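You operate a simulated robot arm through the tools that you are given. There is no shell and no other tool.

You run a simulated robot arm. Do the job below in one go: nothing can be reset, and whatever is moved stays where it is left.

Task
Test the fan in the fan tester at Fast: good to the green tray, bad to the red.
Fine: the trays beside the tester; slider back to Slow and switch off before the guard opens; leave it open.

Only the result counts: the job must be done as asked and must still hold three seconds after the hand-in. Knocking over, shifting, dropping, spilling or breaking anything else fails it.

Robot
A 7-joint arm with a two-finger parallel gripper, fixed in place. Base frame: the origin is at the foot of the arm, x ahead of it, y to its left, z up; the work surface is at about z = 0.72. Units: m, degrees, N and s.
With the tool pointing down near the work surface it reaches from about 0.28 to 0.72 m from the base axis. Its first joint turns from -143.0 to 143.0 degrees. Payload 3 kg.
Tool frame: the origin (TCP) lies between the finger pads and is the grasp point; the fingertips stand 0.03 m ahead of it; z points along the fingers, y is the line along which they close. Largest opening 0.094 m; finger width 0.028, thickness 0.01; the body of the gripper, 0.05 by 0.096 m, starts 0.055 m behind the TCP.
Orientation is that of the tool frame in the base frame, as a unit quaternion [x, y, z, w]. With the fingers straight down and closing along the base's y, the tool's x points along the base's -x, its y along +y and its z along -z.

Tools
- The arm moves only by the tool step_arm. Its argument "deltas" is a list of rows, each a list of 7 numbers: the turn, a rotation vector about the base's x, y, z in rad, then the shift along the base's x, y, z in cm, then the opening in per cent of the stroke, from 0 (shut) to 100 (fully open). In form: [[wx, wy, wz, tx, ty, tz, grip], ...]. A call has 1 to 20 rows; each row is the pose to reach, as a shift and turn from the pose commanded when the call began. Rows are played at 5 a second. More than 0.05 m and 8.6 degrees between two rows, or a gripper value outside its range, and nothing of the call is played. A pose out of reach is approached as far as the arm can. The call stops where the force on the tool passes 40 N (or 10 N more than at its start, if that is more) or the arm is blocked; 0.2 s more then pass. Each finger travels about 0.045 m/s and halts on what it meets, pressing with about 31 N; the grip force reading is that of the motor and also rises with nothing between the fingers. The clock runs only during rows and for 0.2 s after the last one: add rows that repeat a pose to give the fingers time. The reply holds the time, the measured pose of the TCP, the force on the tool along the base axes, the opening and the grip force, in the units named above and with some noise, with the torque about the TCP (base axes, N m) and any sound that the robot's microphone picked up, and new pictures: "views" is both (left out), scene, wrist or none.
- Cameras (640 x 400 px; columns grow to the right, rows downward): "scene" is fixed at [0.3991, 0.6516, 1.358]; the picture's right is [-0.94, -0.34, 0.00], its down [-0.19, 0.53, -0.83] and it looks along [0.28, -0.78, -0.56] (base axes); focal length 274 px, centre (320, 200). "wrist" rides on the gripper at [0.076, 0.014, -0.102] in the tool frame; the picture's right is [-0.18, 0.98, 0.00], its down [-0.75, -0.14, -0.64] and it looks along [-0.63, -0.12, 0.77] (tool axes); focal length 243 px, centre (320, 200). There is no depth. A picture from a camera that has moved, and an enlarged one, comes with that camera's place and axes in the base frame and with its lens.
- lift_body(by): slides the trunk up (or, below 0, down) by that many m; the arm rides with it, the base frame stays. It gives what a move gives, with no picture.
- enlarge(camera, box): a new picture of the part [left, top, right, bottom] of that camera's present view, enlarged. No time passes.
- close_job(): hands the job in; it is judged then, once.

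Nothing tells you positions but the pictures and the camera data. Unless the task says otherwise, let go and move clear before handing in.

The tools are called as name(argument=value, ...) on one line, values as JSON. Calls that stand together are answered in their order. step_arm: Moves the arm, as the interface text tells. Its arguments: {"type":"object","properties":{"deltas":{"type":"array","items":{"type":"array","items":{"type":"number"}}},"views":{"type":"string","enum":["both","scene","wrist","none"]}},"required":["deltas"]} The other tools are called the same way: lift_body (by) slides the trunk up or down; enlarge (camera, box) takes an enlarged picture of a part of a camera's view; close_job () hands the job in.

At the start:

```text
t: 0.0
position: [0.5511, 0.136, 1.1994]
ee_rot: [-0.001, 1.0, 0.0, -0.001]
ft_force: [0.0, -0.4, 0.5]
torque: [0.03, -0.01, 0.0]
width: 0.094
grip_force: 0.0
trunk travel left (down, up): [-0.2, 0.19]
```

scene: 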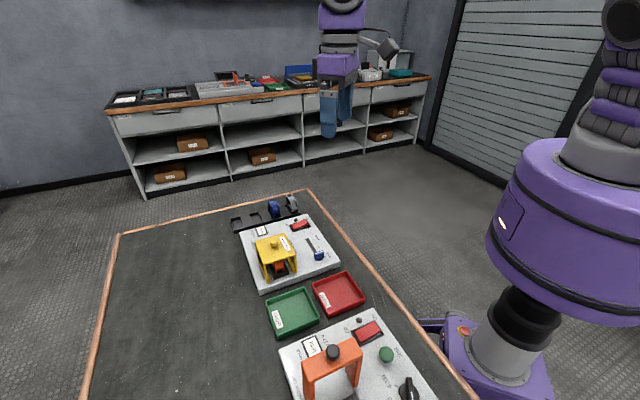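
wrist: 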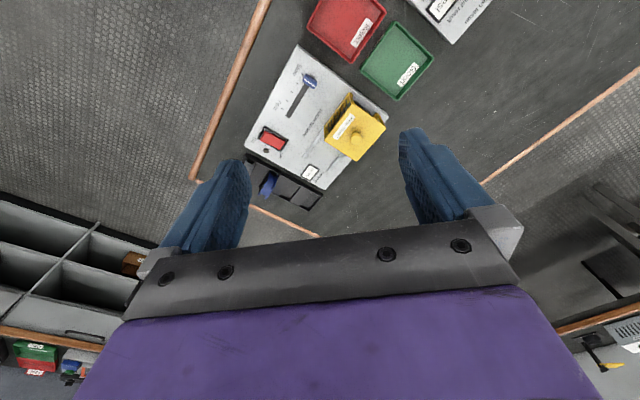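

I see a table with two testers: one with a yellow guard (probably the fan tester) and one with an orange frame, with a green and a red tray between them. I'll enlarge the views first to read the labels.

enlarge(camera="scene", box=[220, 180, 380, 300])

enlarge(camera="scene", box=[250, 260, 450, 400])

enlarge(camera="wrist", box=[230, 0, 450, 220])

```text
3.33 times, centred on (300, 240) of scene
camera zoom: at [0.3991, 0.6516, 1.358], right [-0.94, -0.34, 0.0], down [-0.19, 0.53, -0.83], along [0.28, -0.78, -0.56], focal length 913 px, centre (387, 67)
```

zoom: 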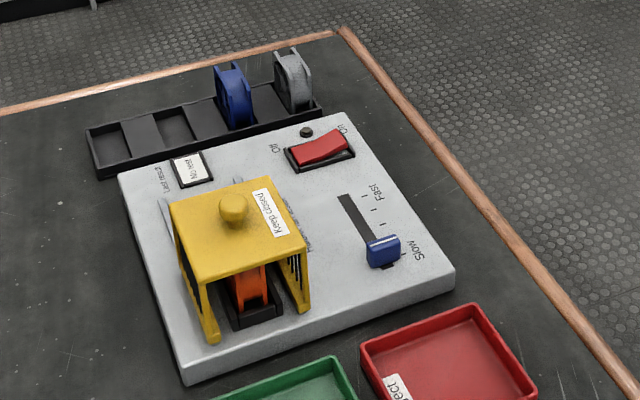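

```text
2.86 times, centred on (350, 330) of scene
camera zoom: at [0.3991, 0.6516, 1.358], right [-0.94, -0.34, 0.0], down [-0.19, 0.53, -0.83], along [0.28, -0.78, -0.56], focal length 782 px, centre (234, -171)
```

zoom: 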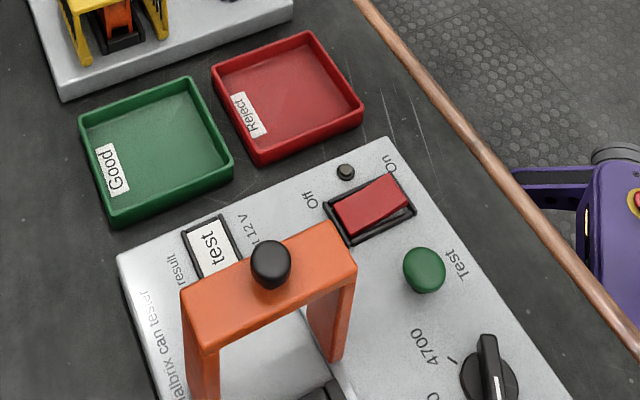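

```text
1.82 times, centred on (340, 110) of wrist
camera zoom: at [0.476, 0.1508, 1.3007], right [0.18, 0.98, 0.0], down [0.75, -0.14, 0.64], along [0.63, -0.12, -0.77], focal length 441 px, centre (284, 364)
```

zoom: 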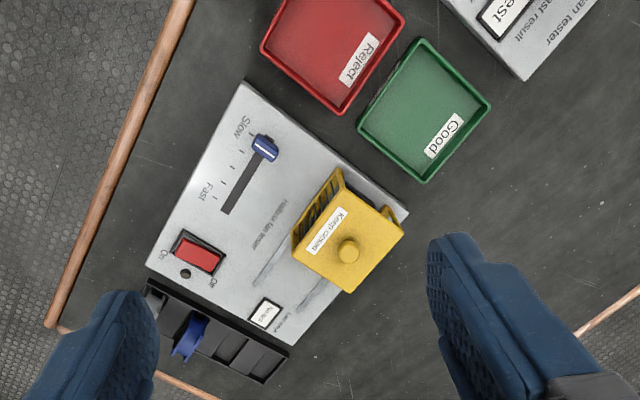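

The fan tester is the white board turned about 45° with the yellow guard at roughly (0.70, 0.18). Its slider knob is near (0.60, 0.105) and the red On/Off rocker is towards the far side. Next I'll bring the wrist camera closer to see how the guard works.

step_arm(deltas=[[0, 0, 0, -1, 0, -4, 100], [0, 0, 0, -2, 0, -8, 100], [0, 0, 0, -3, 0, -12, 100], [0, 0, 0, -4, 0, -16, 100], [0, 0, 0, -5, 0, -19, 100]], views="both")

```text
t: 1.2
position: [0.5002, 0.1364, 1.0086]
ee_rot: [-0.001, 1.0, -0.001, -0.001]
ft_force: [0.2, 0.6, 0.7]
torque: [0.01, -0.05, 0.03]
width: 0.0937
grip_force: 0.1
trunk travel left (down, up): [-0.2, 0.19]
camera wrist: at [0.4245, 0.1518, 1.1105], right [0.18, 0.98, 0.0], down [0.75, -0.14, 0.64], along [0.63, -0.12, -0.77], focal length 243 px, centre (320, 200)
```

scene: 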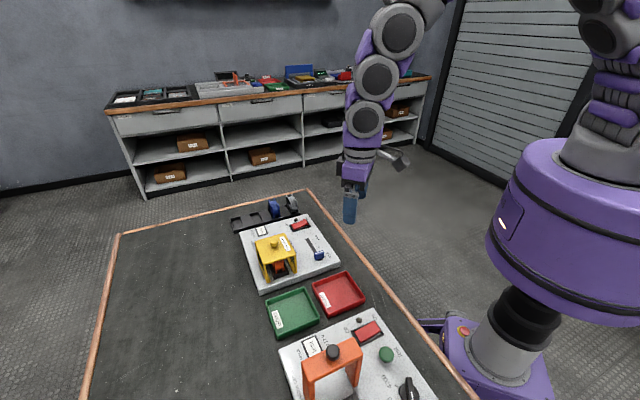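
wrist: 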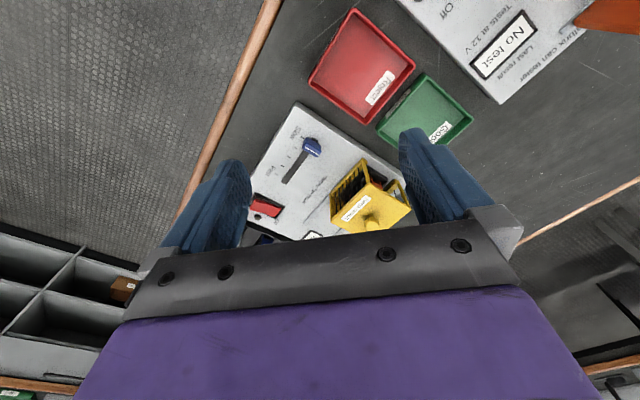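

The wrist view is closer, and the guard and slider sit between the fingers. I'll enlarge both views to study the guard's structure and the scale.

enlarge(camera="wrist", box=[235, 90, 425, 240])

enlarge(camera="scene", box=[228, 208, 308, 288])

enlarge(camera="scene", box=[270, 200, 350, 270])

```text
2.67 times, centred on (330, 165) of wrist
camera zoom: at [0.4245, 0.1518, 1.1105], right [0.18, 0.98, 0.0], down [0.75, -0.14, 0.64], along [0.63, -0.12, -0.77], focal length 647 px, centre (293, 293)
```

zoom: 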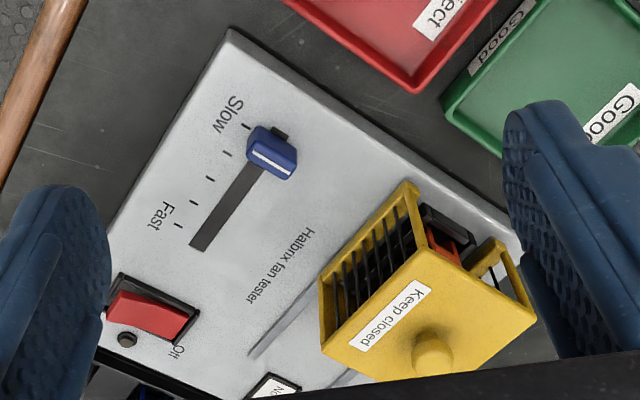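

```text
5.00 times, centred on (268, 248) of scene
camera zoom: at [0.3991, 0.6516, 1.358], right [-0.94, -0.34, 0.0], down [-0.19, 0.53, -0.83], along [0.28, -0.78, -0.56], focal length 1369 px, centre (580, -40)
```

zoom: 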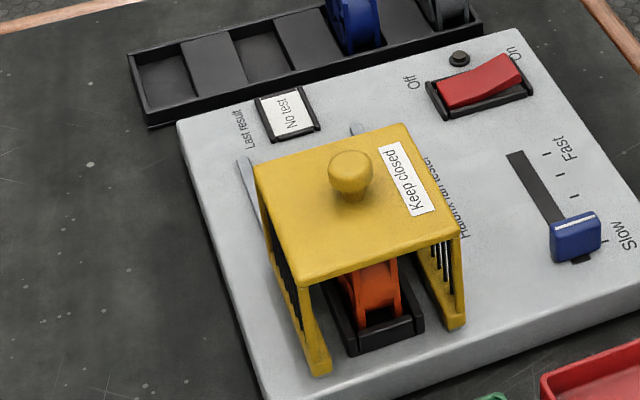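

```text
5.71 times, centred on (310, 235) of scene
camera zoom: at [0.3991, 0.6516, 1.358], right [-0.94, -0.34, 0.0], down [-0.19, 0.53, -0.83], along [0.28, -0.78, -0.56], focal length 1565 px, centre (377, 0)
```

zoom: 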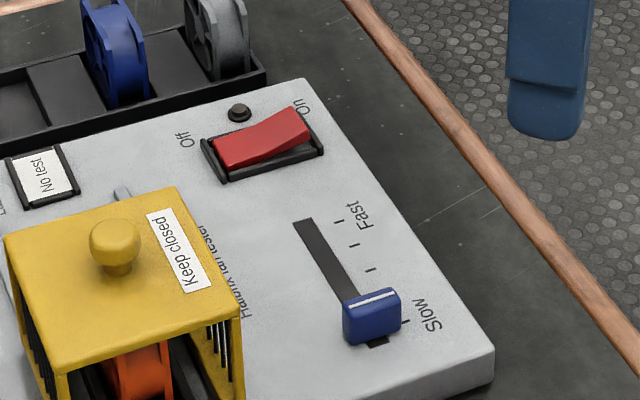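

The yellow guard slides on two rails in the +x/−y direction, away from the trays. The rocker is at Off and the slider is at Slow. The far controls are at the edge of the reach, so I'll raise the arm and then lower the trunk to gain horizontal reach.

step_arm(deltas=[[0, 0, 0.13, 0, 0, 4, 100], [0, 0, 0.26, 0, 0, 8, 100], [0, 0, 0.39, 0, 0, 12, 100], [0, 0, 0.52, 0, 0, 15, 60], [0, 0, 0.65, 0, 0, 15, 60], [0, 0, 0.7854, 0, 0, 15, 60]], views="none")

lift_body(by=-0.18)

```text
t: 2.6
position: [0.5007, 0.1365, 1.1604]
ee_rot: [-0.385, 0.923, 0.0, 0.0]
ft_force: [-1.0, 0.4, -0.6]
torque: [-0.01, 0.02, 0.0]
width: 0.0563
grip_force: 0.1
trunk travel left (down, up): [-0.2, 0.19]
```

```text
t: 4.6
position: [0.5008, 0.136, 0.9795]
ee_rot: [-0.384, 0.924, 0.0, 0.0]
ft_force: [0.1, 0.3, -0.4]
torque: [-0.01, 0.0, 0.04]
width: 0.0562
grip_force: 0.0
trunk travel left (down, up): [-0.02, 0.37]
```

The trunk is lowered and the tool is turned so that the fingers close along the slider's direction. Next I'll move over the slider knob and look again.

step_arm(deltas=[[0, 0, 0, 3, -1, -2, 60], [0, 0, 0, 6, -2, -4, 60], [0, 0, 0, 9.6, -2.9, -6, 60], [0, 0, 0, 9.6, -2.9, -6, 60]], views="both")

```text
t: 5.6
position: [0.5959, 0.1085, 0.9185]
ee_rot: [-0.383, 0.924, 0.0, 0.0]
ft_force: [-0.8, 0.7, 0.2]
torque: [-0.03, 0.0, -0.01]
width: 0.0565
grip_force: 0.1
trunk travel left (down, up): [-0.02, 0.37]
camera wrist: at [0.5317, 0.0648, 1.0205], right [-0.57, 0.82, 0.0], down [0.63, 0.43, 0.64], along [0.53, 0.36, -0.77], focal length 243 px, centre (320, 200)
```

scene: 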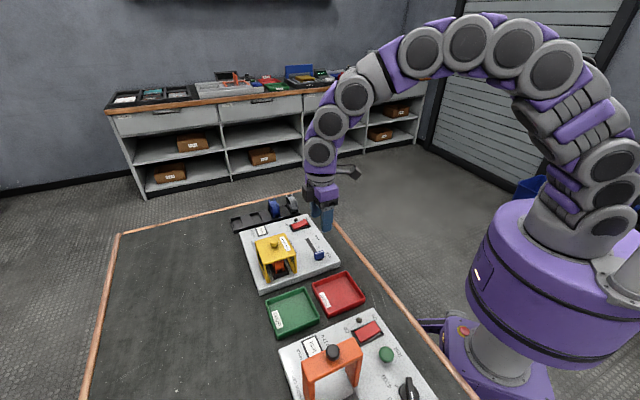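
wrist: 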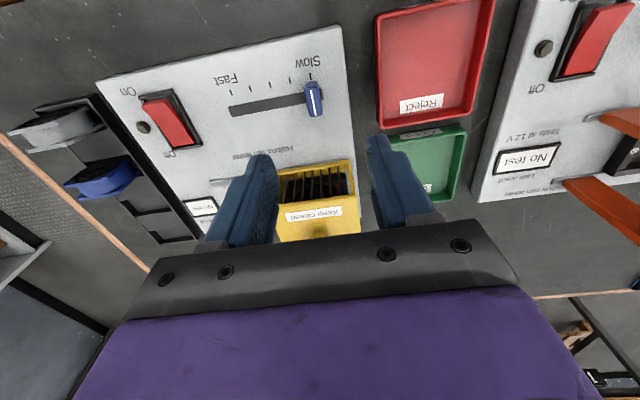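

The slider knob is visible just below the gripper in the wrist view. I'll enlarge this view to measure the slot, knob and switch accurately.

enlarge(camera="wrist", box=[90, 20, 370, 200])

enlarge(camera="wrist", box=[220, 60, 340, 135])

enlarge(camera="wrist", box=[110, 75, 220, 165])

```text
2.22 times, centred on (230, 110) of wrist
camera zoom: at [0.5317, 0.0648, 1.0205], right [-0.57, 0.82, 0.0], down [0.63, 0.43, 0.64], along [0.53, 0.36, -0.77], focal length 539 px, centre (520, 400)
```

zoom: 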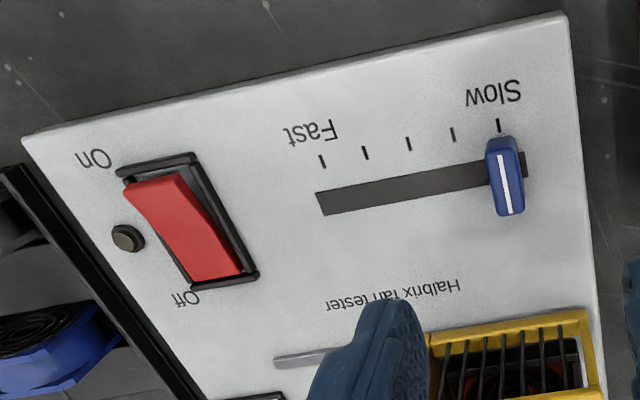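

```text
5.33 times, centred on (280, 98) of wrist
camera zoom: at [0.5317, 0.0648, 1.0205], right [-0.57, 0.82, 0.0], down [0.63, 0.43, 0.64], along [0.53, 0.36, -0.77], focal length 1294 px, centre (533, 747)
```

zoom: 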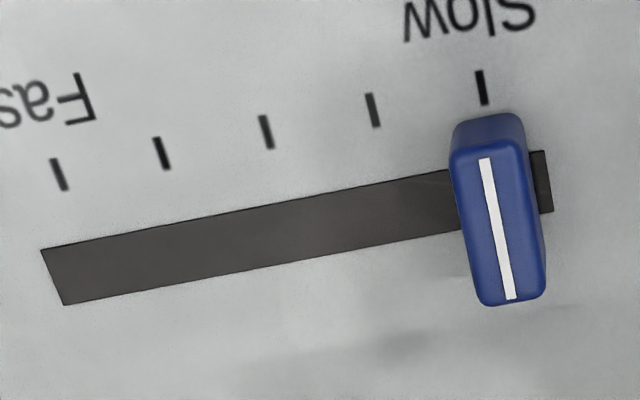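

```text
4.44 times, centred on (165, 120) of wrist
camera zoom: at [0.5317, 0.0648, 1.0205], right [-0.57, 0.82, 0.0], down [0.63, 0.43, 0.64], along [0.53, 0.36, -0.77], focal length 1078 px, centre (1009, 556)
```

zoom: 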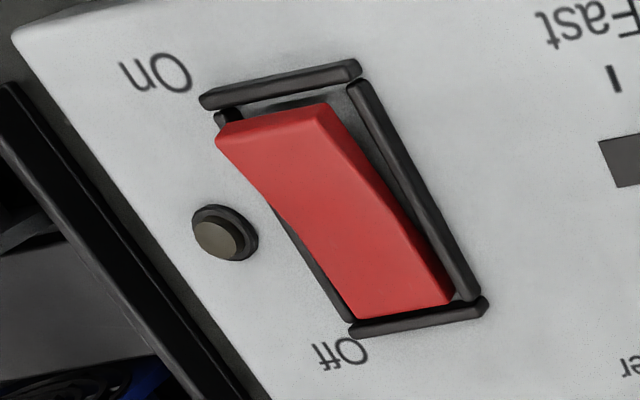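

The slot runs at exactly 45°, with the knob at about (0.602, 0.105) and the Slow-to-Fast travel about 8.6 cm. Next I'll lower the open fingers around the slider knob.

step_arm(deltas=[[0, 0, 0, 0.3, -0.2, -4, 60], [0, 0, 0, 0.5, -0.2, -8, 60], [0, 0, 0, 0.5, -0.2, -11, 50], [0, 0, 0, 0.5, -0.2, -12.2, 40], [0, 0, 0, 0.5, -0.2, -13, 40], [0, 0, 0, 0.5, -0.2, -13, 40]], views="both")

```text
t: 7.0
position: [0.6018, 0.1052, 0.7888]
ee_rot: [-0.383, 0.924, 0.0, -0.001]
ft_force: [-0.1, 0.1, 0.4]
torque: [0.0, 0.02, 0.0]
width: 0.0375
grip_force: 0.1
trunk travel left (down, up): [-0.02, 0.37]
camera wrist: at [0.5367, 0.062, 0.8907], right [-0.57, 0.82, 0.0], down [0.63, 0.43, 0.64], along [0.53, 0.36, -0.77], focal length 243 px, centre (320, 200)
```

scene: 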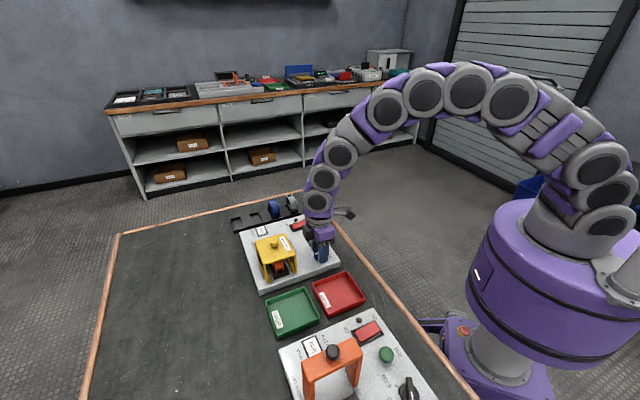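
wrist: 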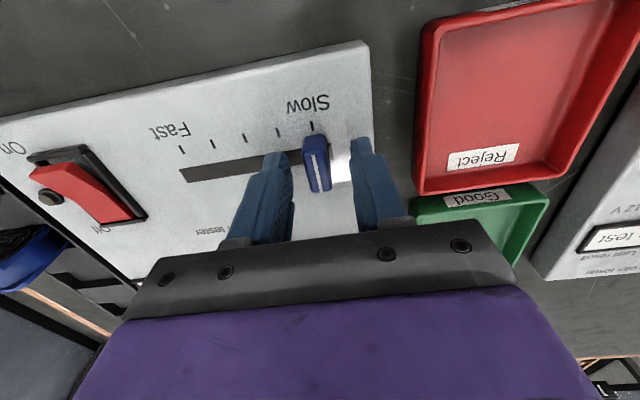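

The knob sits centred between the fingertips. Next I'll go down another 3 mm and close on it.

step_arm(deltas=[[0, 0, 0, 0, 0, -0.3, 40], [0, 0, 0, 0, 0, -0.3, 20], [0, 0, 0, 0, 0, -0.3, 0], [0, 0, 0, 0, 0, -0.3, 0], [0, 0, 0, 0, 0, -0.3, 0]], views="wrist")

```text
t: 8.2
position: [0.6011, 0.105, 0.7868]
ee_rot: [-0.382, 0.924, 0.0, 0.0]
ft_force: [7.7, -4.9, 0.6]
torque: [-0.55, 0.16, -0.11]
width: 0.0137
grip_force: 44.9
trunk travel left (down, up): [-0.02, 0.37]
camera wrist: at [0.538, 0.061, 0.8877], right [-0.57, 0.82, 0.0], down [0.63, 0.43, 0.64], along [0.53, 0.36, -0.77], focal length 243 px, centre (320, 200)
```

wrist: 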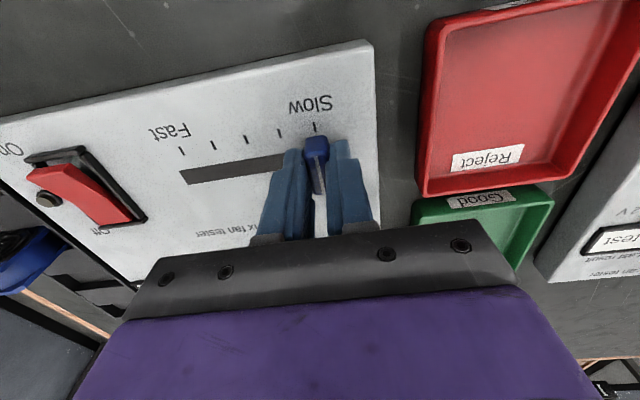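

The fingers hold the 13.7 mm knob. Next I'll slide it along the slot to Fast.

step_arm(deltas=[[0, 0, 0, 0.8, -0.8, -0.3, 0], [0, 0, 0, 1.6, -1.6, -0.3, 0], [0, 0, 0, 2.4, -2.4, -0.3, 0], [0, 0, 0, 3.2, -3.2, -0.3, 0], [0, 0, 0, 4.0, -4.0, -0.3, 0], [0, 0, 0, 4.8, -4.8, -0.3, 0], [0, 0, 0, 5.5, -5.5, -0.3, 0], [0, 0, 0, 6.1, -6.1, -0.3, 0], [0, 0, 0, 6.1, -6.1, -0.3, 0]], views="both")

```text
t: 10.2
position: [0.6618, 0.0445, 0.7866]
ee_rot: [-0.384, 0.923, 0.0, 0.001]
ft_force: [4.7, 5.3, 32.6]
torque: [0.49, -0.33, -0.2]
width: 0.0138
grip_force: 44.7
trunk travel left (down, up): [-0.02, 0.37]
camera wrist: at [0.5976, 0.0014, 0.8871], right [-0.57, 0.82, 0.0], down [0.63, 0.43, 0.64], along [0.53, 0.36, -0.77], focal length 243 px, centre (320, 200)
```

scene: 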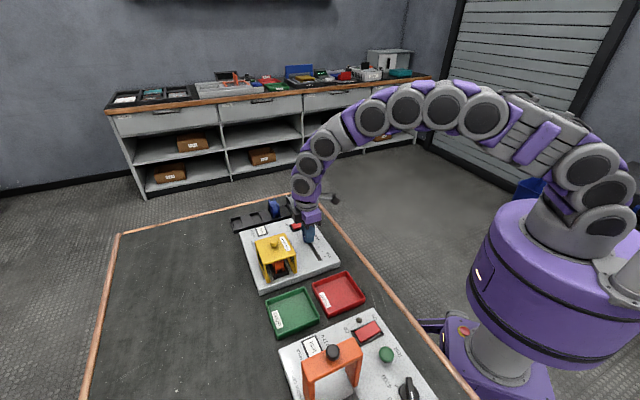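
wrist: 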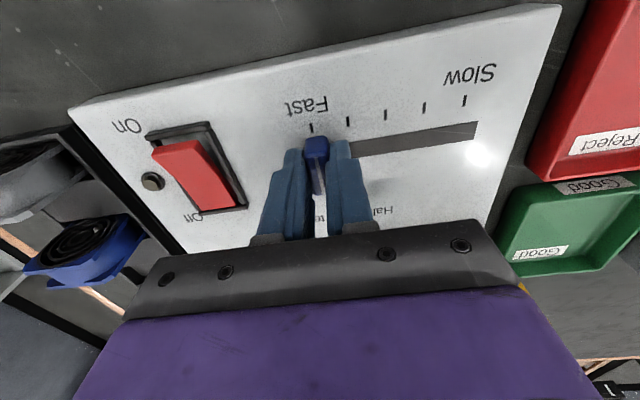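

The knob is lined up with the Fast tick. I carried an extra 3 mm of downward command into that move, so I'll relieve it, open the fingers, rise, and look at the tester.

step_arm(deltas=[[0, 0, 0, 0, 0, 0.35, 0], [0, 0, 0, 0, 0, 0.35, 15], [0, 0, 0, 0, 0, 0.35, 35], [0, 0, 0, 0, 0, 0.35, 45], [0, 0, 0, 0, 0, 3, 45], [0, 0, 0, 0, 0, 6, 45], [0, 0, 0, 0, 0, 9, 45]], views="both")

```text
t: 11.8
position: [0.6626, 0.0442, 0.873]
ee_rot: [-0.383, 0.924, 0.001, -0.001]
ft_force: [1.0, -0.1, -0.8]
torque: [0.01, 0.01, -0.04]
width: 0.0422
grip_force: 0.2
trunk travel left (down, up): [-0.02, 0.37]
camera wrist: at [0.5993, 0.0005, 0.9751], right [-0.57, 0.82, 0.0], down [0.63, 0.43, 0.64], along [0.53, 0.36, -0.77], focal length 243 px, centre (320, 200)
```

scene: 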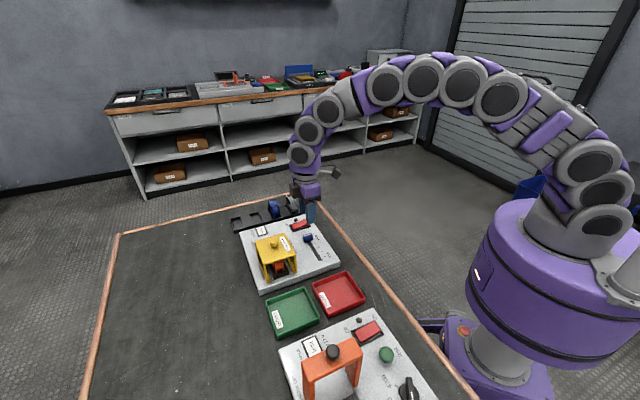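
wrist: 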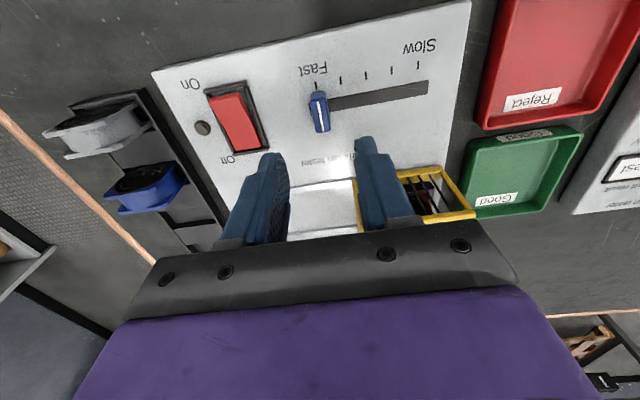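

enlarge(camera="wrist", box=[180, 60, 340, 170])

enlarge(camera="wrist", box=[280, 30, 480, 230])

```text
3.64 times, centred on (260, 115) of wrist
camera zoom: at [0.5993, 0.0005, 0.9751], right [-0.57, 0.82, 0.0], down [0.63, 0.43, 0.64], along [0.53, 0.36, -0.77], focal length 882 px, centre (538, 509)
```

zoom: 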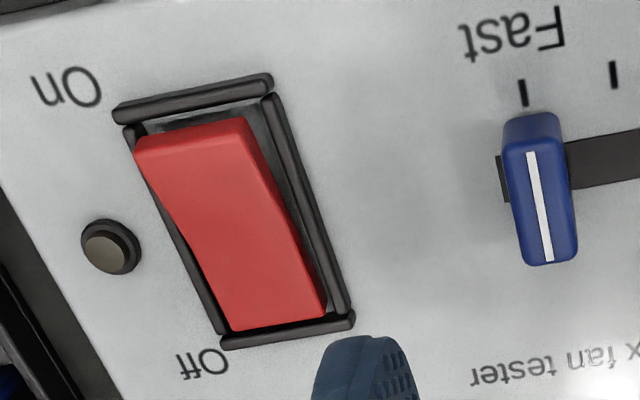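

```text
2.00 times, centred on (380, 130) of wrist
camera zoom: at [0.5993, 0.0005, 0.9751], right [-0.57, 0.82, 0.0], down [0.63, 0.43, 0.64], along [0.53, 0.36, -0.77], focal length 485 px, centre (200, 340)
```

zoom: 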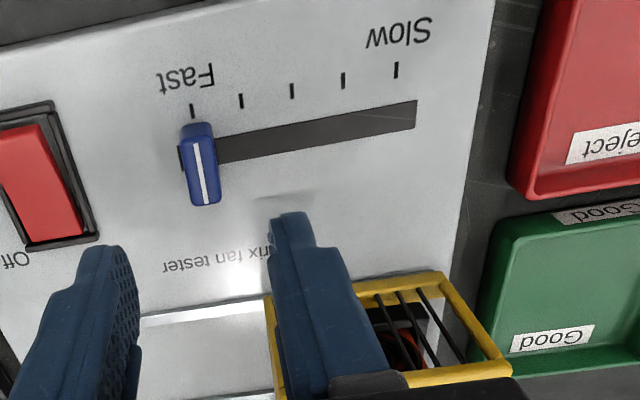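

The slider sits exactly on Fast and the lamp is dark. The rocker's On end is raised at about (0.705, −0.02). I'll shut the fingers and hover above that end.

step_arm(deltas=[[0, 0, 0, 1.5, -2.2, 0, 20], [0, 0, 0, 3.0, -4.4, 0, 0], [0, 0, 0, 4.24, -6.47, 0, 0], [0, 0, 0, 4.24, -6.47, -3, 0], [0, 0, 0, 4.24, -6.47, -5.5, 0], [0, 0, 0, 4.24, -6.47, -5.5, 0]], views="both")

```text
t: 13.2
position: [0.7076, -0.0212, 0.8188]
ee_rot: [-0.382, 0.924, 0.0, 0.001]
ft_force: [0.4, 0.5, -0.1]
torque: [0.0, 0.0, -0.01]
width: 0.0
grip_force: 30.7
trunk travel left (down, up): [-0.02, 0.37]
camera wrist: at [0.6428, -0.065, 0.9205], right [-0.57, 0.82, 0.0], down [0.63, 0.43, 0.64], along [0.53, 0.36, -0.77], focal length 243 px, centre (320, 200)
```

scene: 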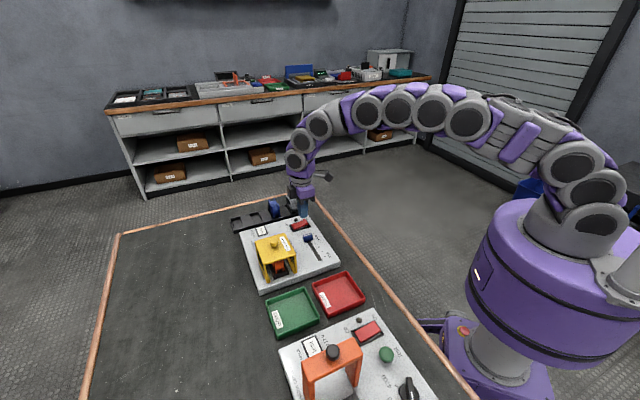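
wrist: 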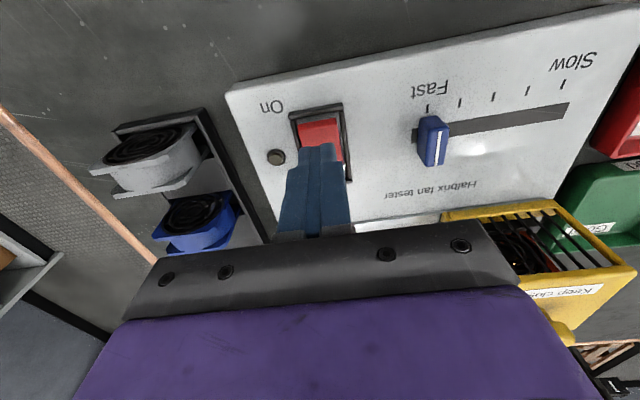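

The closed fingertips are right above the raised On end. Next I'll press down in small steps and watch the force.

step_arm(deltas=[[0, 0, 0, 0, 0, -1.0, 0], [0, 0, 0, 0, 0, -1.6, 0], [0, 0, 0, 0, 0, -2.0, 0], [0, 0, 0, 0, 0, -2.3, 0], [0, 0, 0, 0, 0, -2.6, 0], [0, 0, 0, 0, 0, -2.9, 0]], views="both")

```text
t: 14.6
position: [0.7046, -0.0219, 0.7923]
ee_rot: [-0.383, 0.924, 0.0, 0.002]
ft_force: [-1.1, -1.9, 21.2]
torque: [0.19, -0.16, 0.14]
width: 0.0
grip_force: 31.5
trunk travel left (down, up): [-0.02, 0.37]
camera wrist: at [0.6407, -0.0649, 0.894], right [-0.57, 0.82, 0.0], down [0.63, 0.43, 0.65], along [0.53, 0.36, -0.76], focal length 243 px, centre (320, 200)
```

scene: 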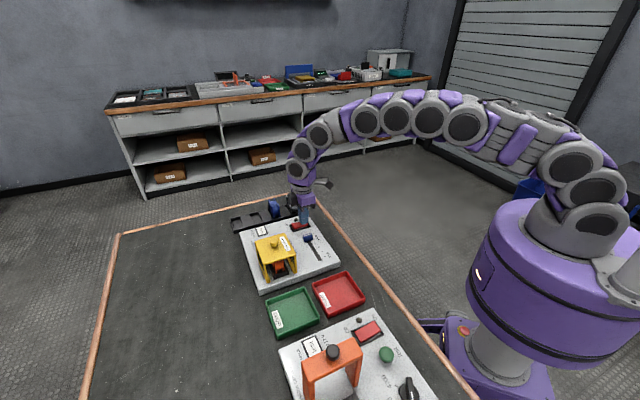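
wrist: 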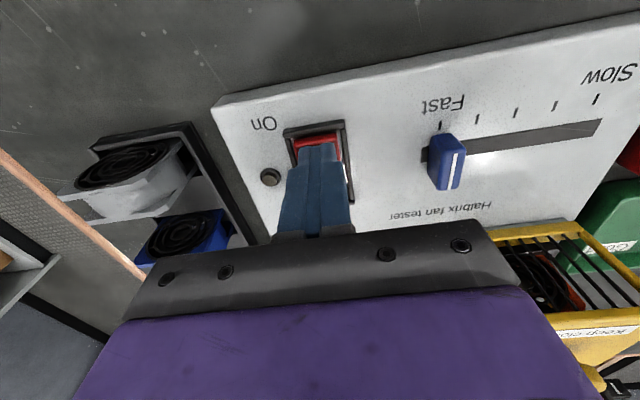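

The rocker is partly down at 21 N. I'll check the lamp and the rocker before pressing further.

enlarge(camera="wrist", box=[240, 110, 370, 200])

enlarge(camera="scene", box=[270, 200, 350, 260])

```text
4.44 times, centred on (305, 155) of wrist
camera zoom: at [0.6407, -0.0649, 0.894], right [-0.57, 0.82, 0.0], down [0.63, 0.43, 0.65], along [0.53, 0.36, -0.76], focal length 1078 px, centre (387, 400)
```

zoom: 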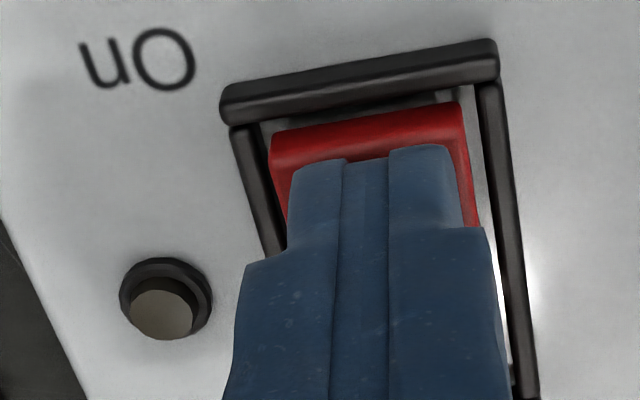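

```text
6.67 times, centred on (310, 230) of scene
camera zoom: at [0.3991, 0.6516, 1.358], right [-0.94, -0.34, 0.0], down [-0.19, 0.53, -0.83], along [0.28, -0.78, -0.56], focal length 1826 px, centre (387, 0)
```

zoom: 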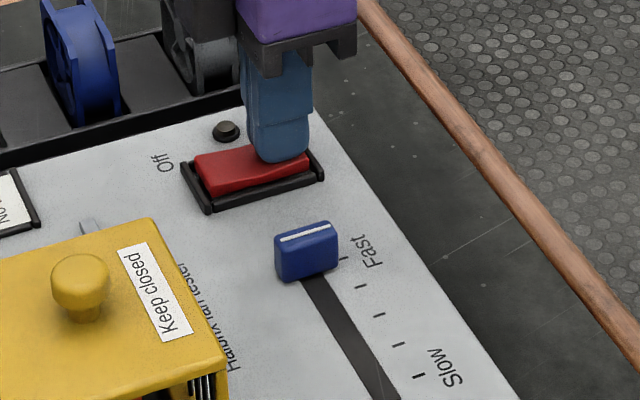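

The rocker is only partly tilted and the lamp is still dark. I'll ease off, move about 4 mm nearer to the On end for more leverage, and press again.

step_arm(deltas=[[0, 0, 0, 0, 0, 0.8, 0], [0, 0, 0, -0.25, -0.25, 0.8, 0], [0, 0, 0, -0.25, -0.25, 0.2, 0], [0, 0, 0, -0.25, -0.25, -0.2, 0], [0, 0, 0, -0.25, -0.25, -0.5, 0], [0, 0, 0, -0.25, -0.25, -0.8, 0], [0, 0, 0, -0.25, -0.25, -1.0, 0]], views="both")

```text
t: 15.8
position: [0.7015, -0.0231, 0.7914]
ee_rot: [-0.382, 0.924, 0.0, 0.003]
ft_force: [-15.7, -1.1, 28.2]
torque: [0.27, 0.23, 0.15]
width: 0.0
grip_force: 31.1
trunk travel left (down, up): [-0.02, 0.37]
heard: click
stopped in row 5: the force on the tool passed its limit at 43 N (the readings are from after the stop); the commanded pose is now the measured one
camera wrist: at [0.6377, -0.0676, 0.893], right [-0.57, 0.82, 0.0], down [0.63, 0.43, 0.65], along [0.54, 0.36, -0.76], focal length 243 px, centre (320, 200)
```

scene: 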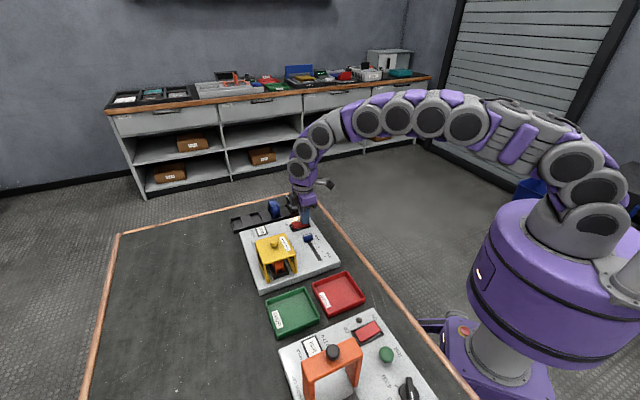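
wrist: 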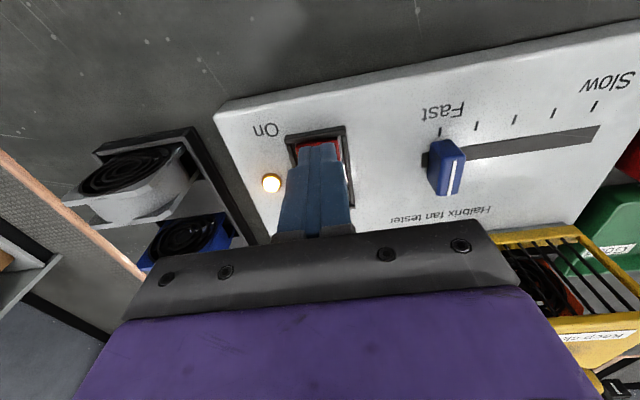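

There was a click and the lamp is lit, so the tester is running at Fast. I'll lift clear and read the result display.

step_arm(deltas=[[0, 0, 0, 0, 0, 1, 0], [0, 0, 0, 0, 0, 3, 0], [0, 0, 0, 0, 0, 6, 0], [0, 0, 0, 0, 0, 8, 0], [0, 0, 0, 0, 0, 8, 0]], views="both")

enlarge(camera="scene", box=[228, 200, 348, 290])

```text
t: 17.0
position: [0.7043, -0.0242, 0.8691]
ee_rot: [-0.382, 0.924, 0.0, 0.001]
ft_force: [0.6, 0.3, -0.7]
torque: [0.03, -0.04, 0.01]
width: 0.0
grip_force: 31.5
trunk travel left (down, up): [-0.02, 0.37]
camera wrist: at [0.6402, -0.0677, 0.9702], right [-0.57, 0.82, 0.0], down [0.63, 0.43, 0.65], along [0.53, 0.36, -0.76], focal length 243 px, centre (320, 200)
```

scene: 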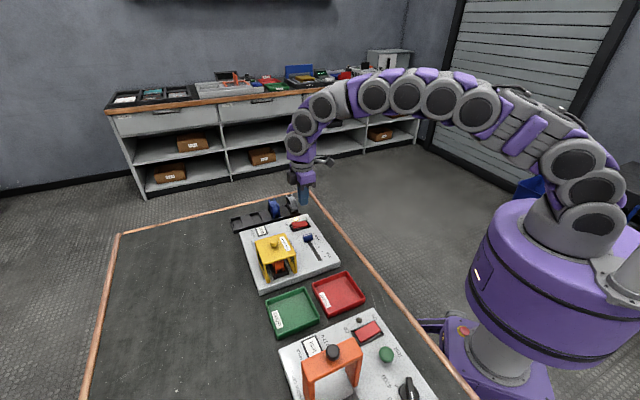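
wrist: 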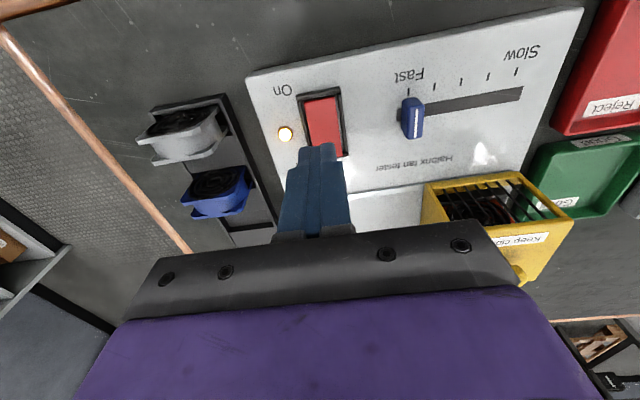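

```text
4.44 times, centred on (288, 245) of scene
camera zoom: at [0.3991, 0.6516, 1.358], right [-0.94, -0.34, 0.0], down [-0.19, 0.53, -0.83], along [0.28, -0.78, -0.56], focal length 1217 px, centre (462, 0)
```

zoom: 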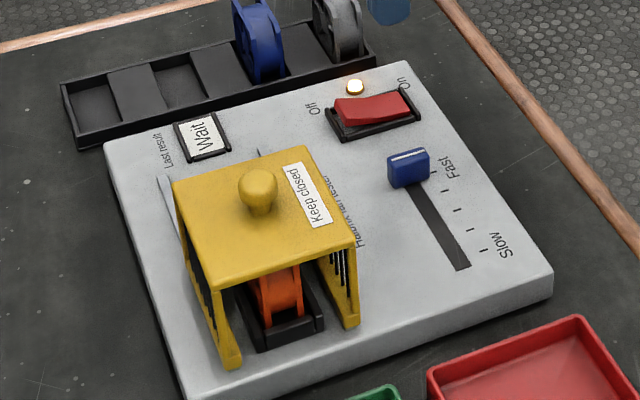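

The display reads "Wait". I'll hold still for a few seconds and let the test run.

step_arm(deltas=[[0, 0, 0, 0, 0, 0, 0], [0, 0, 0, 0, 0, 0, 0], [0, 0, 0, 0, 0, 0, 0], [0, 0, 0, 0, 0, 0, 0], [0, 0, 0, 0, 0, 0, 0], [0, 0, 0, 0, 0, 0, 0], [0, 0, 0, 0, 0, 0, 0], [0, 0, 0, 0, 0, 0, 0], [0, 0, 0, 0, 0, 0, 0], [0, 0, 0, 0, 0, 0, 0], [0, 0, 0, 0, 0, 0, 0], [0, 0, 0, 0, 0, 0, 0], [0, 0, 0, 0, 0, 0, 0], [0, 0, 0, 0, 0, 0, 0], [0, 0, 0, 0, 0, 0, 0]], views="scene")

enlarge(camera="scene", box=[238, 210, 318, 270])

```text
t: 20.2
position: [0.7038, -0.024, 0.8678]
ee_rot: [-0.382, 0.924, 0.0, 0.002]
ft_force: [0.1, -0.9, -0.6]
torque: [0.01, -0.01, 0.03]
width: 0.0
grip_force: 30.9
trunk travel left (down, up): [-0.02, 0.37]
```

scene: 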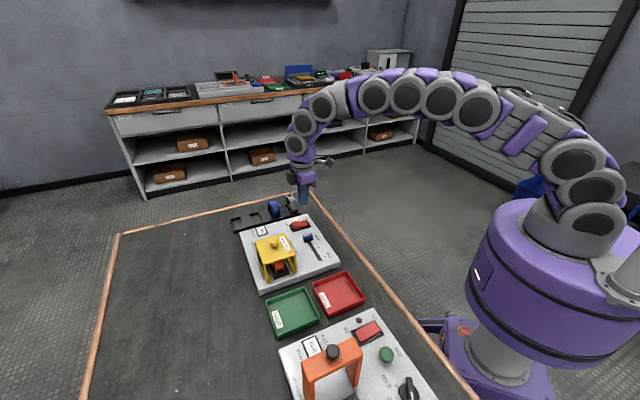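

```text
6.67 times, centred on (278, 240) of scene
camera zoom: at [0.3991, 0.6516, 1.358], right [-0.94, -0.34, 0.0], down [-0.19, 0.53, -0.83], along [0.28, -0.78, -0.56], focal length 1826 px, centre (600, -67)
```

zoom: 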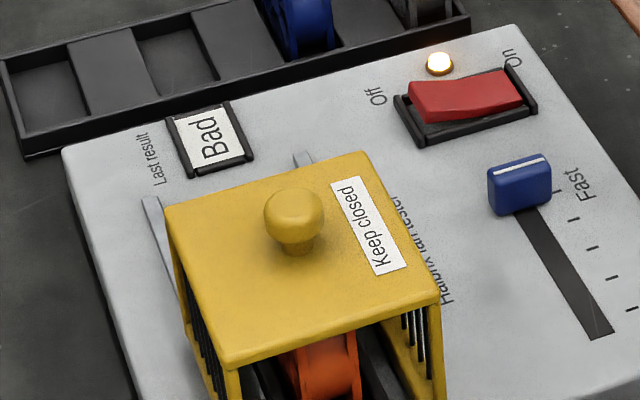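

The display reads "Bad", so the fan goes to the red tray. Next I'll move back over the slider knob with the fingers open to return it to Slow.

step_arm(deltas=[[0, 0, 0, -1.4, 2.3, 0, 0], [0, 0, 0, -2.8, 4.6, 0, 20], [0, 0, 0, -4.03, 6.9, 0, 40], [0, 0, 0, -4.03, 6.9, 0, 45], [0, 0, 0, -4.03, 6.9, -3, 45], [0, 0, 0, -4.03, 6.9, -6, 45], [0, 0, 0, -4.03, 6.9, -7, 45], [0, 0, 0, -4.03, 6.9, -7.9, 45], [0, 0, 0, -4.03, 6.9, -7.9, 45]], views="both")

enlarge(camera="scene", box=[238, 210, 318, 270])

```text
t: 22.2
position: [0.665, 0.0464, 0.7878]
ee_rot: [-0.383, 0.924, 0.001, 0.002]
ft_force: [-0.4, 0.2, -0.3]
torque: [-0.02, -0.04, 0.01]
width: 0.042
grip_force: 0.0
trunk travel left (down, up): [-0.02, 0.37]
camera wrist: at [0.6006, 0.0023, 0.8898], right [-0.57, 0.82, 0.0], down [0.63, 0.43, 0.64], along [0.53, 0.36, -0.76], focal length 243 px, centre (320, 200)
```

scene: 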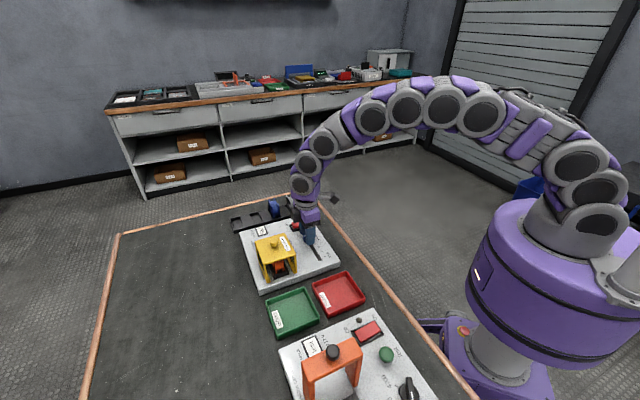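
wrist: 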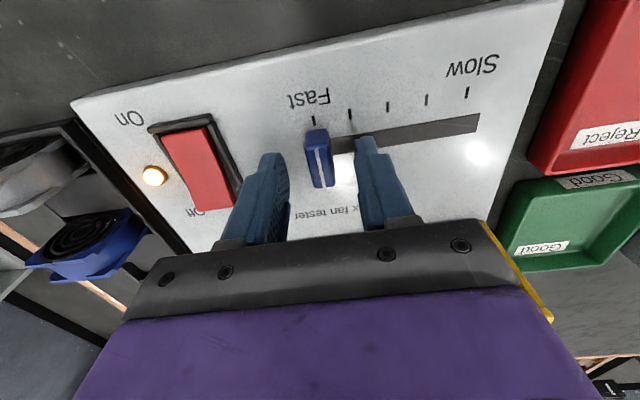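

```text
6.67 times, centred on (278, 240) of scene
camera zoom: at [0.3991, 0.6516, 1.358], right [-0.94, -0.34, 0.0], down [-0.19, 0.53, -0.83], along [0.28, -0.78, -0.56], focal length 1826 px, centre (600, -67)
```

zoom: 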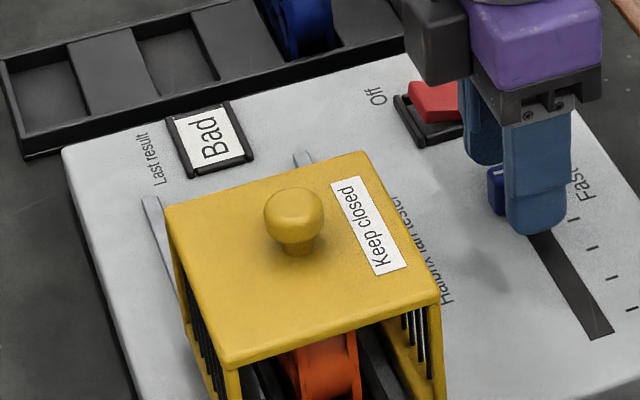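

The display still reads "Bad", and the knob is between the fingers. Next I'll close on it.

step_arm(deltas=[[0, 0, 0, 0, 0, -0.1, 30], [0, 0, 0, 0, 0, -0.1, 10], [0, 0, 0, 0, 0, -0.1, 0], [0, 0, 0, 0, 0, -0.1, 0], [0, 0, 0, 0, 0, -0.1, 0]], views="wrist")

```text
t: 23.4
position: [0.6646, 0.0451, 0.7862]
ee_rot: [-0.382, 0.924, 0.0, 0.001]
ft_force: [-0.5, -0.1, -0.3]
torque: [0.31, -0.08, 0.0]
width: 0.0139
grip_force: 45.0
trunk travel left (down, up): [-0.02, 0.37]
camera wrist: at [0.6001, 0.0023, 0.8888], right [-0.57, 0.82, 0.0], down [0.63, 0.43, 0.64], along [0.53, 0.36, -0.76], focal length 243 px, centre (320, 200)
```

wrist: 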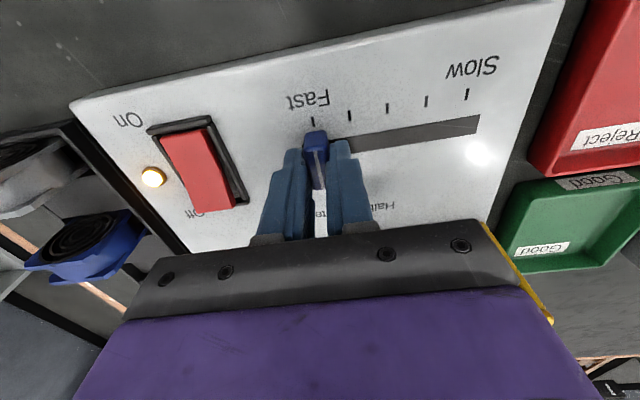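

The knob is gripped. Next I'll slide it back to Slow, then release and lift.

step_arm(deltas=[[0, 0, 0, -0.8, 0.8, 0, 0], [0, 0, 0, -1.6, 1.6, 0, 0], [0, 0, 0, -2.4, 2.4, 0, 0], [0, 0, 0, -3.2, 3.2, 0, 0], [0, 0, 0, -4.0, 4.0, 0, 0], [0, 0, 0, -4.8, 4.8, 0, 0], [0, 0, 0, -5.5, 5.5, 0, 0], [0, 0, 0, -6.2, 6.15, 0, 0], [0, 0, 0, -6.2, 6.15, 0, 0]], views="wrist")

```text
t: 25.4
position: [0.6036, 0.1065, 0.7877]
ee_rot: [-0.383, 0.924, 0.0, 0.002]
ft_force: [16.8, -4.5, -22.6]
torque: [-0.02, -0.32, 0.27]
width: 0.0138
grip_force: 45.2
trunk travel left (down, up): [-0.02, 0.37]
camera wrist: at [0.5393, 0.0629, 0.8889], right [-0.56, 0.83, 0.0], down [0.63, 0.43, 0.64], along [0.53, 0.36, -0.76], focal length 243 px, centre (320, 200)
```

wrist: 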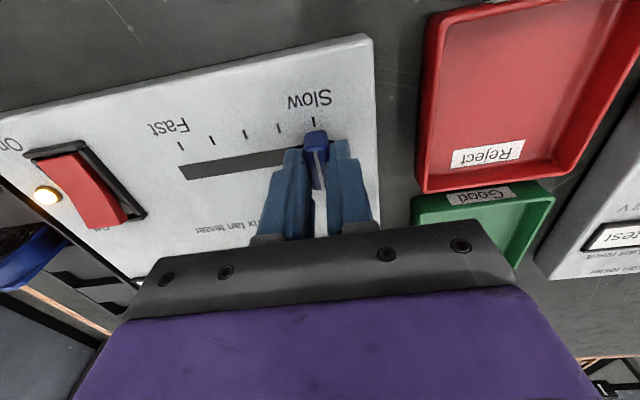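

The knob is back at Slow and resting against its stop. I'll release, lift and check.

step_arm(deltas=[[0, 0, 0, 0, 0, 0, 15], [0, 0, 0, 0, 0, 0, 35], [0, 0, 0, 0, 0, 0, 45], [0, 0, 0, 0, 0, 3, 45], [0, 0, 0, 0, 0, 6, 45], [0, 0, 0, 0, 0, 8.5, 45]], views="both")

enlarge(camera="scene", box=[228, 200, 348, 290])

enlarge(camera="wrist", box=[220, 60, 350, 140])

```text
t: 26.8
position: [0.605, 0.1072, 0.8748]
ee_rot: [-0.382, 0.924, -0.001, 0.004]
ft_force: [-0.4, 0.3, 0.7]
torque: [0.03, -0.05, -0.02]
width: 0.0421
grip_force: 0.1
trunk travel left (down, up): [-0.02, 0.37]
camera wrist: at [0.5393, 0.0634, 0.9767], right [-0.57, 0.82, 0.0], down [0.63, 0.43, 0.65], along [0.53, 0.36, -0.76], focal length 243 px, centre (320, 200)
```

scene: 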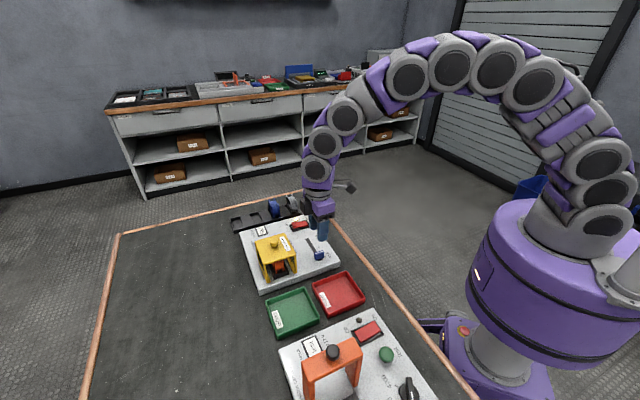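
wrist: 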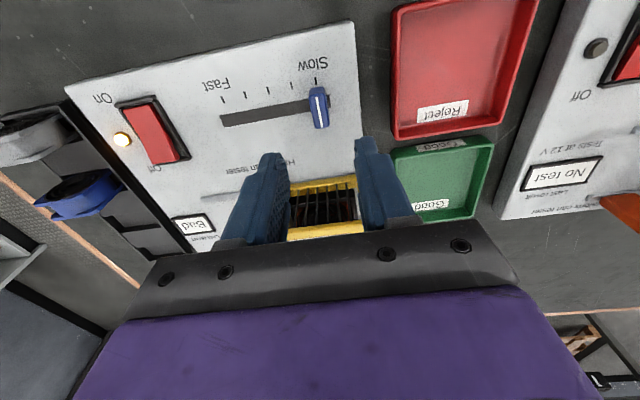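

```text
4.44 times, centred on (288, 245) of scene
camera zoom: at [0.3991, 0.6516, 1.358], right [-0.94, -0.34, 0.0], down [-0.19, 0.53, -0.83], along [0.28, -0.78, -0.56], focal length 1217 px, centre (462, 0)
```

zoom: 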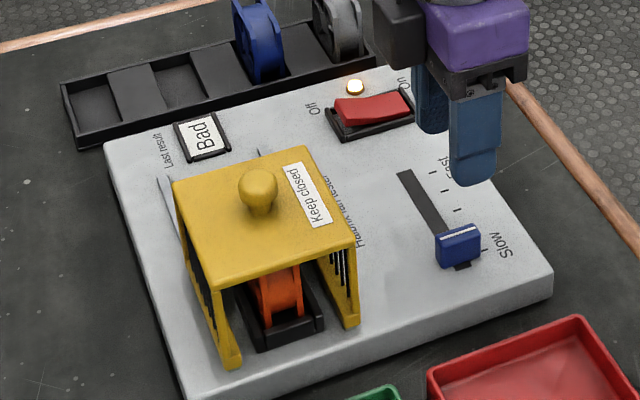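

```text
4.92 times, centred on (285, 100) of wrist
camera zoom: at [0.5393, 0.0634, 0.9767], right [-0.57, 0.82, 0.0], down [0.63, 0.43, 0.65], along [0.53, 0.36, -0.76], focal length 1194 px, centre (492, 692)
```

zoom: 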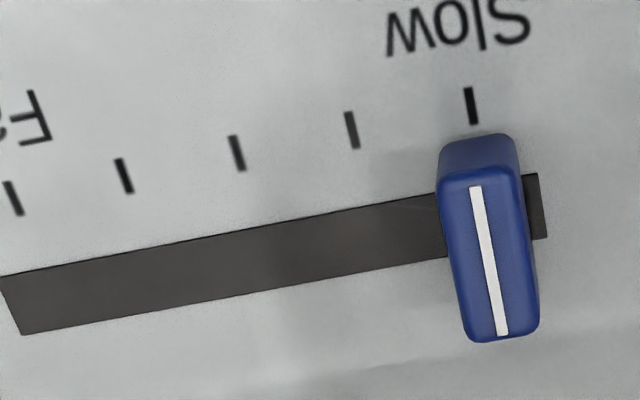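

The slider is at Slow, the lamp is still on and the result is "Bad". Next I'll close the fingers and hover over the raised Off end of the rocker.

step_arm(deltas=[[0, 0, 0, 2.6, -2.2, 0, 20], [0, 0, 0, 5.2, -4.4, 0, 0], [0, 0, 0, 7.8, -6.6, 0, 0], [0, 0, 0, 10.2, -8.8, 0, 0], [0, 0, 0, 12.3, -10.6, 0, 0], [0, 0, 0, 12.3, -10.6, -3, 0], [0, 0, 0, 12.3, -10.6, -5, 0], [0, 0, 0, 12.3, -10.6, -5, 0]], views="both")

enlarge(camera="scene", box=[270, 190, 350, 250])

```text
t: 28.6
position: [0.7231, 0.0001, 0.8245]
ee_rot: [-0.382, 0.924, -0.001, 0.002]
ft_force: [-0.7, 0.1, -0.8]
torque: [0.02, 0.0, 0.01]
width: 0.0
grip_force: 31.1
trunk travel left (down, up): [-0.02, 0.37]
camera wrist: at [0.6599, -0.0422, 0.9256], right [-0.57, 0.82, 0.0], down [0.63, 0.43, 0.65], along [0.53, 0.36, -0.76], focal length 243 px, centre (320, 200)
```

scene: 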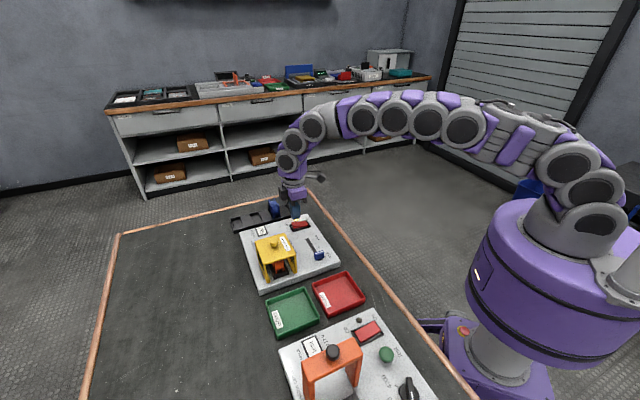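
wrist: 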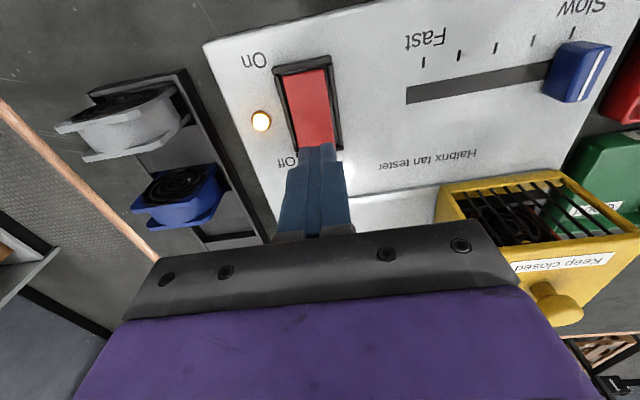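

```text
6.67 times, centred on (310, 220) of scene
camera zoom: at [0.3991, 0.6516, 1.358], right [-0.94, -0.34, 0.0], down [-0.19, 0.53, -0.83], along [0.28, -0.78, -0.56], focal length 1826 px, centre (387, 67)
```

zoom: 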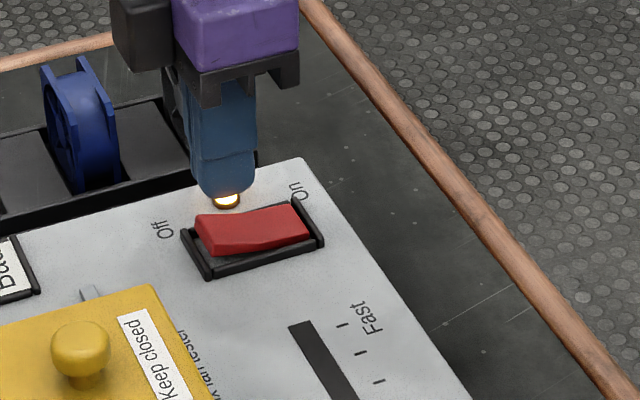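

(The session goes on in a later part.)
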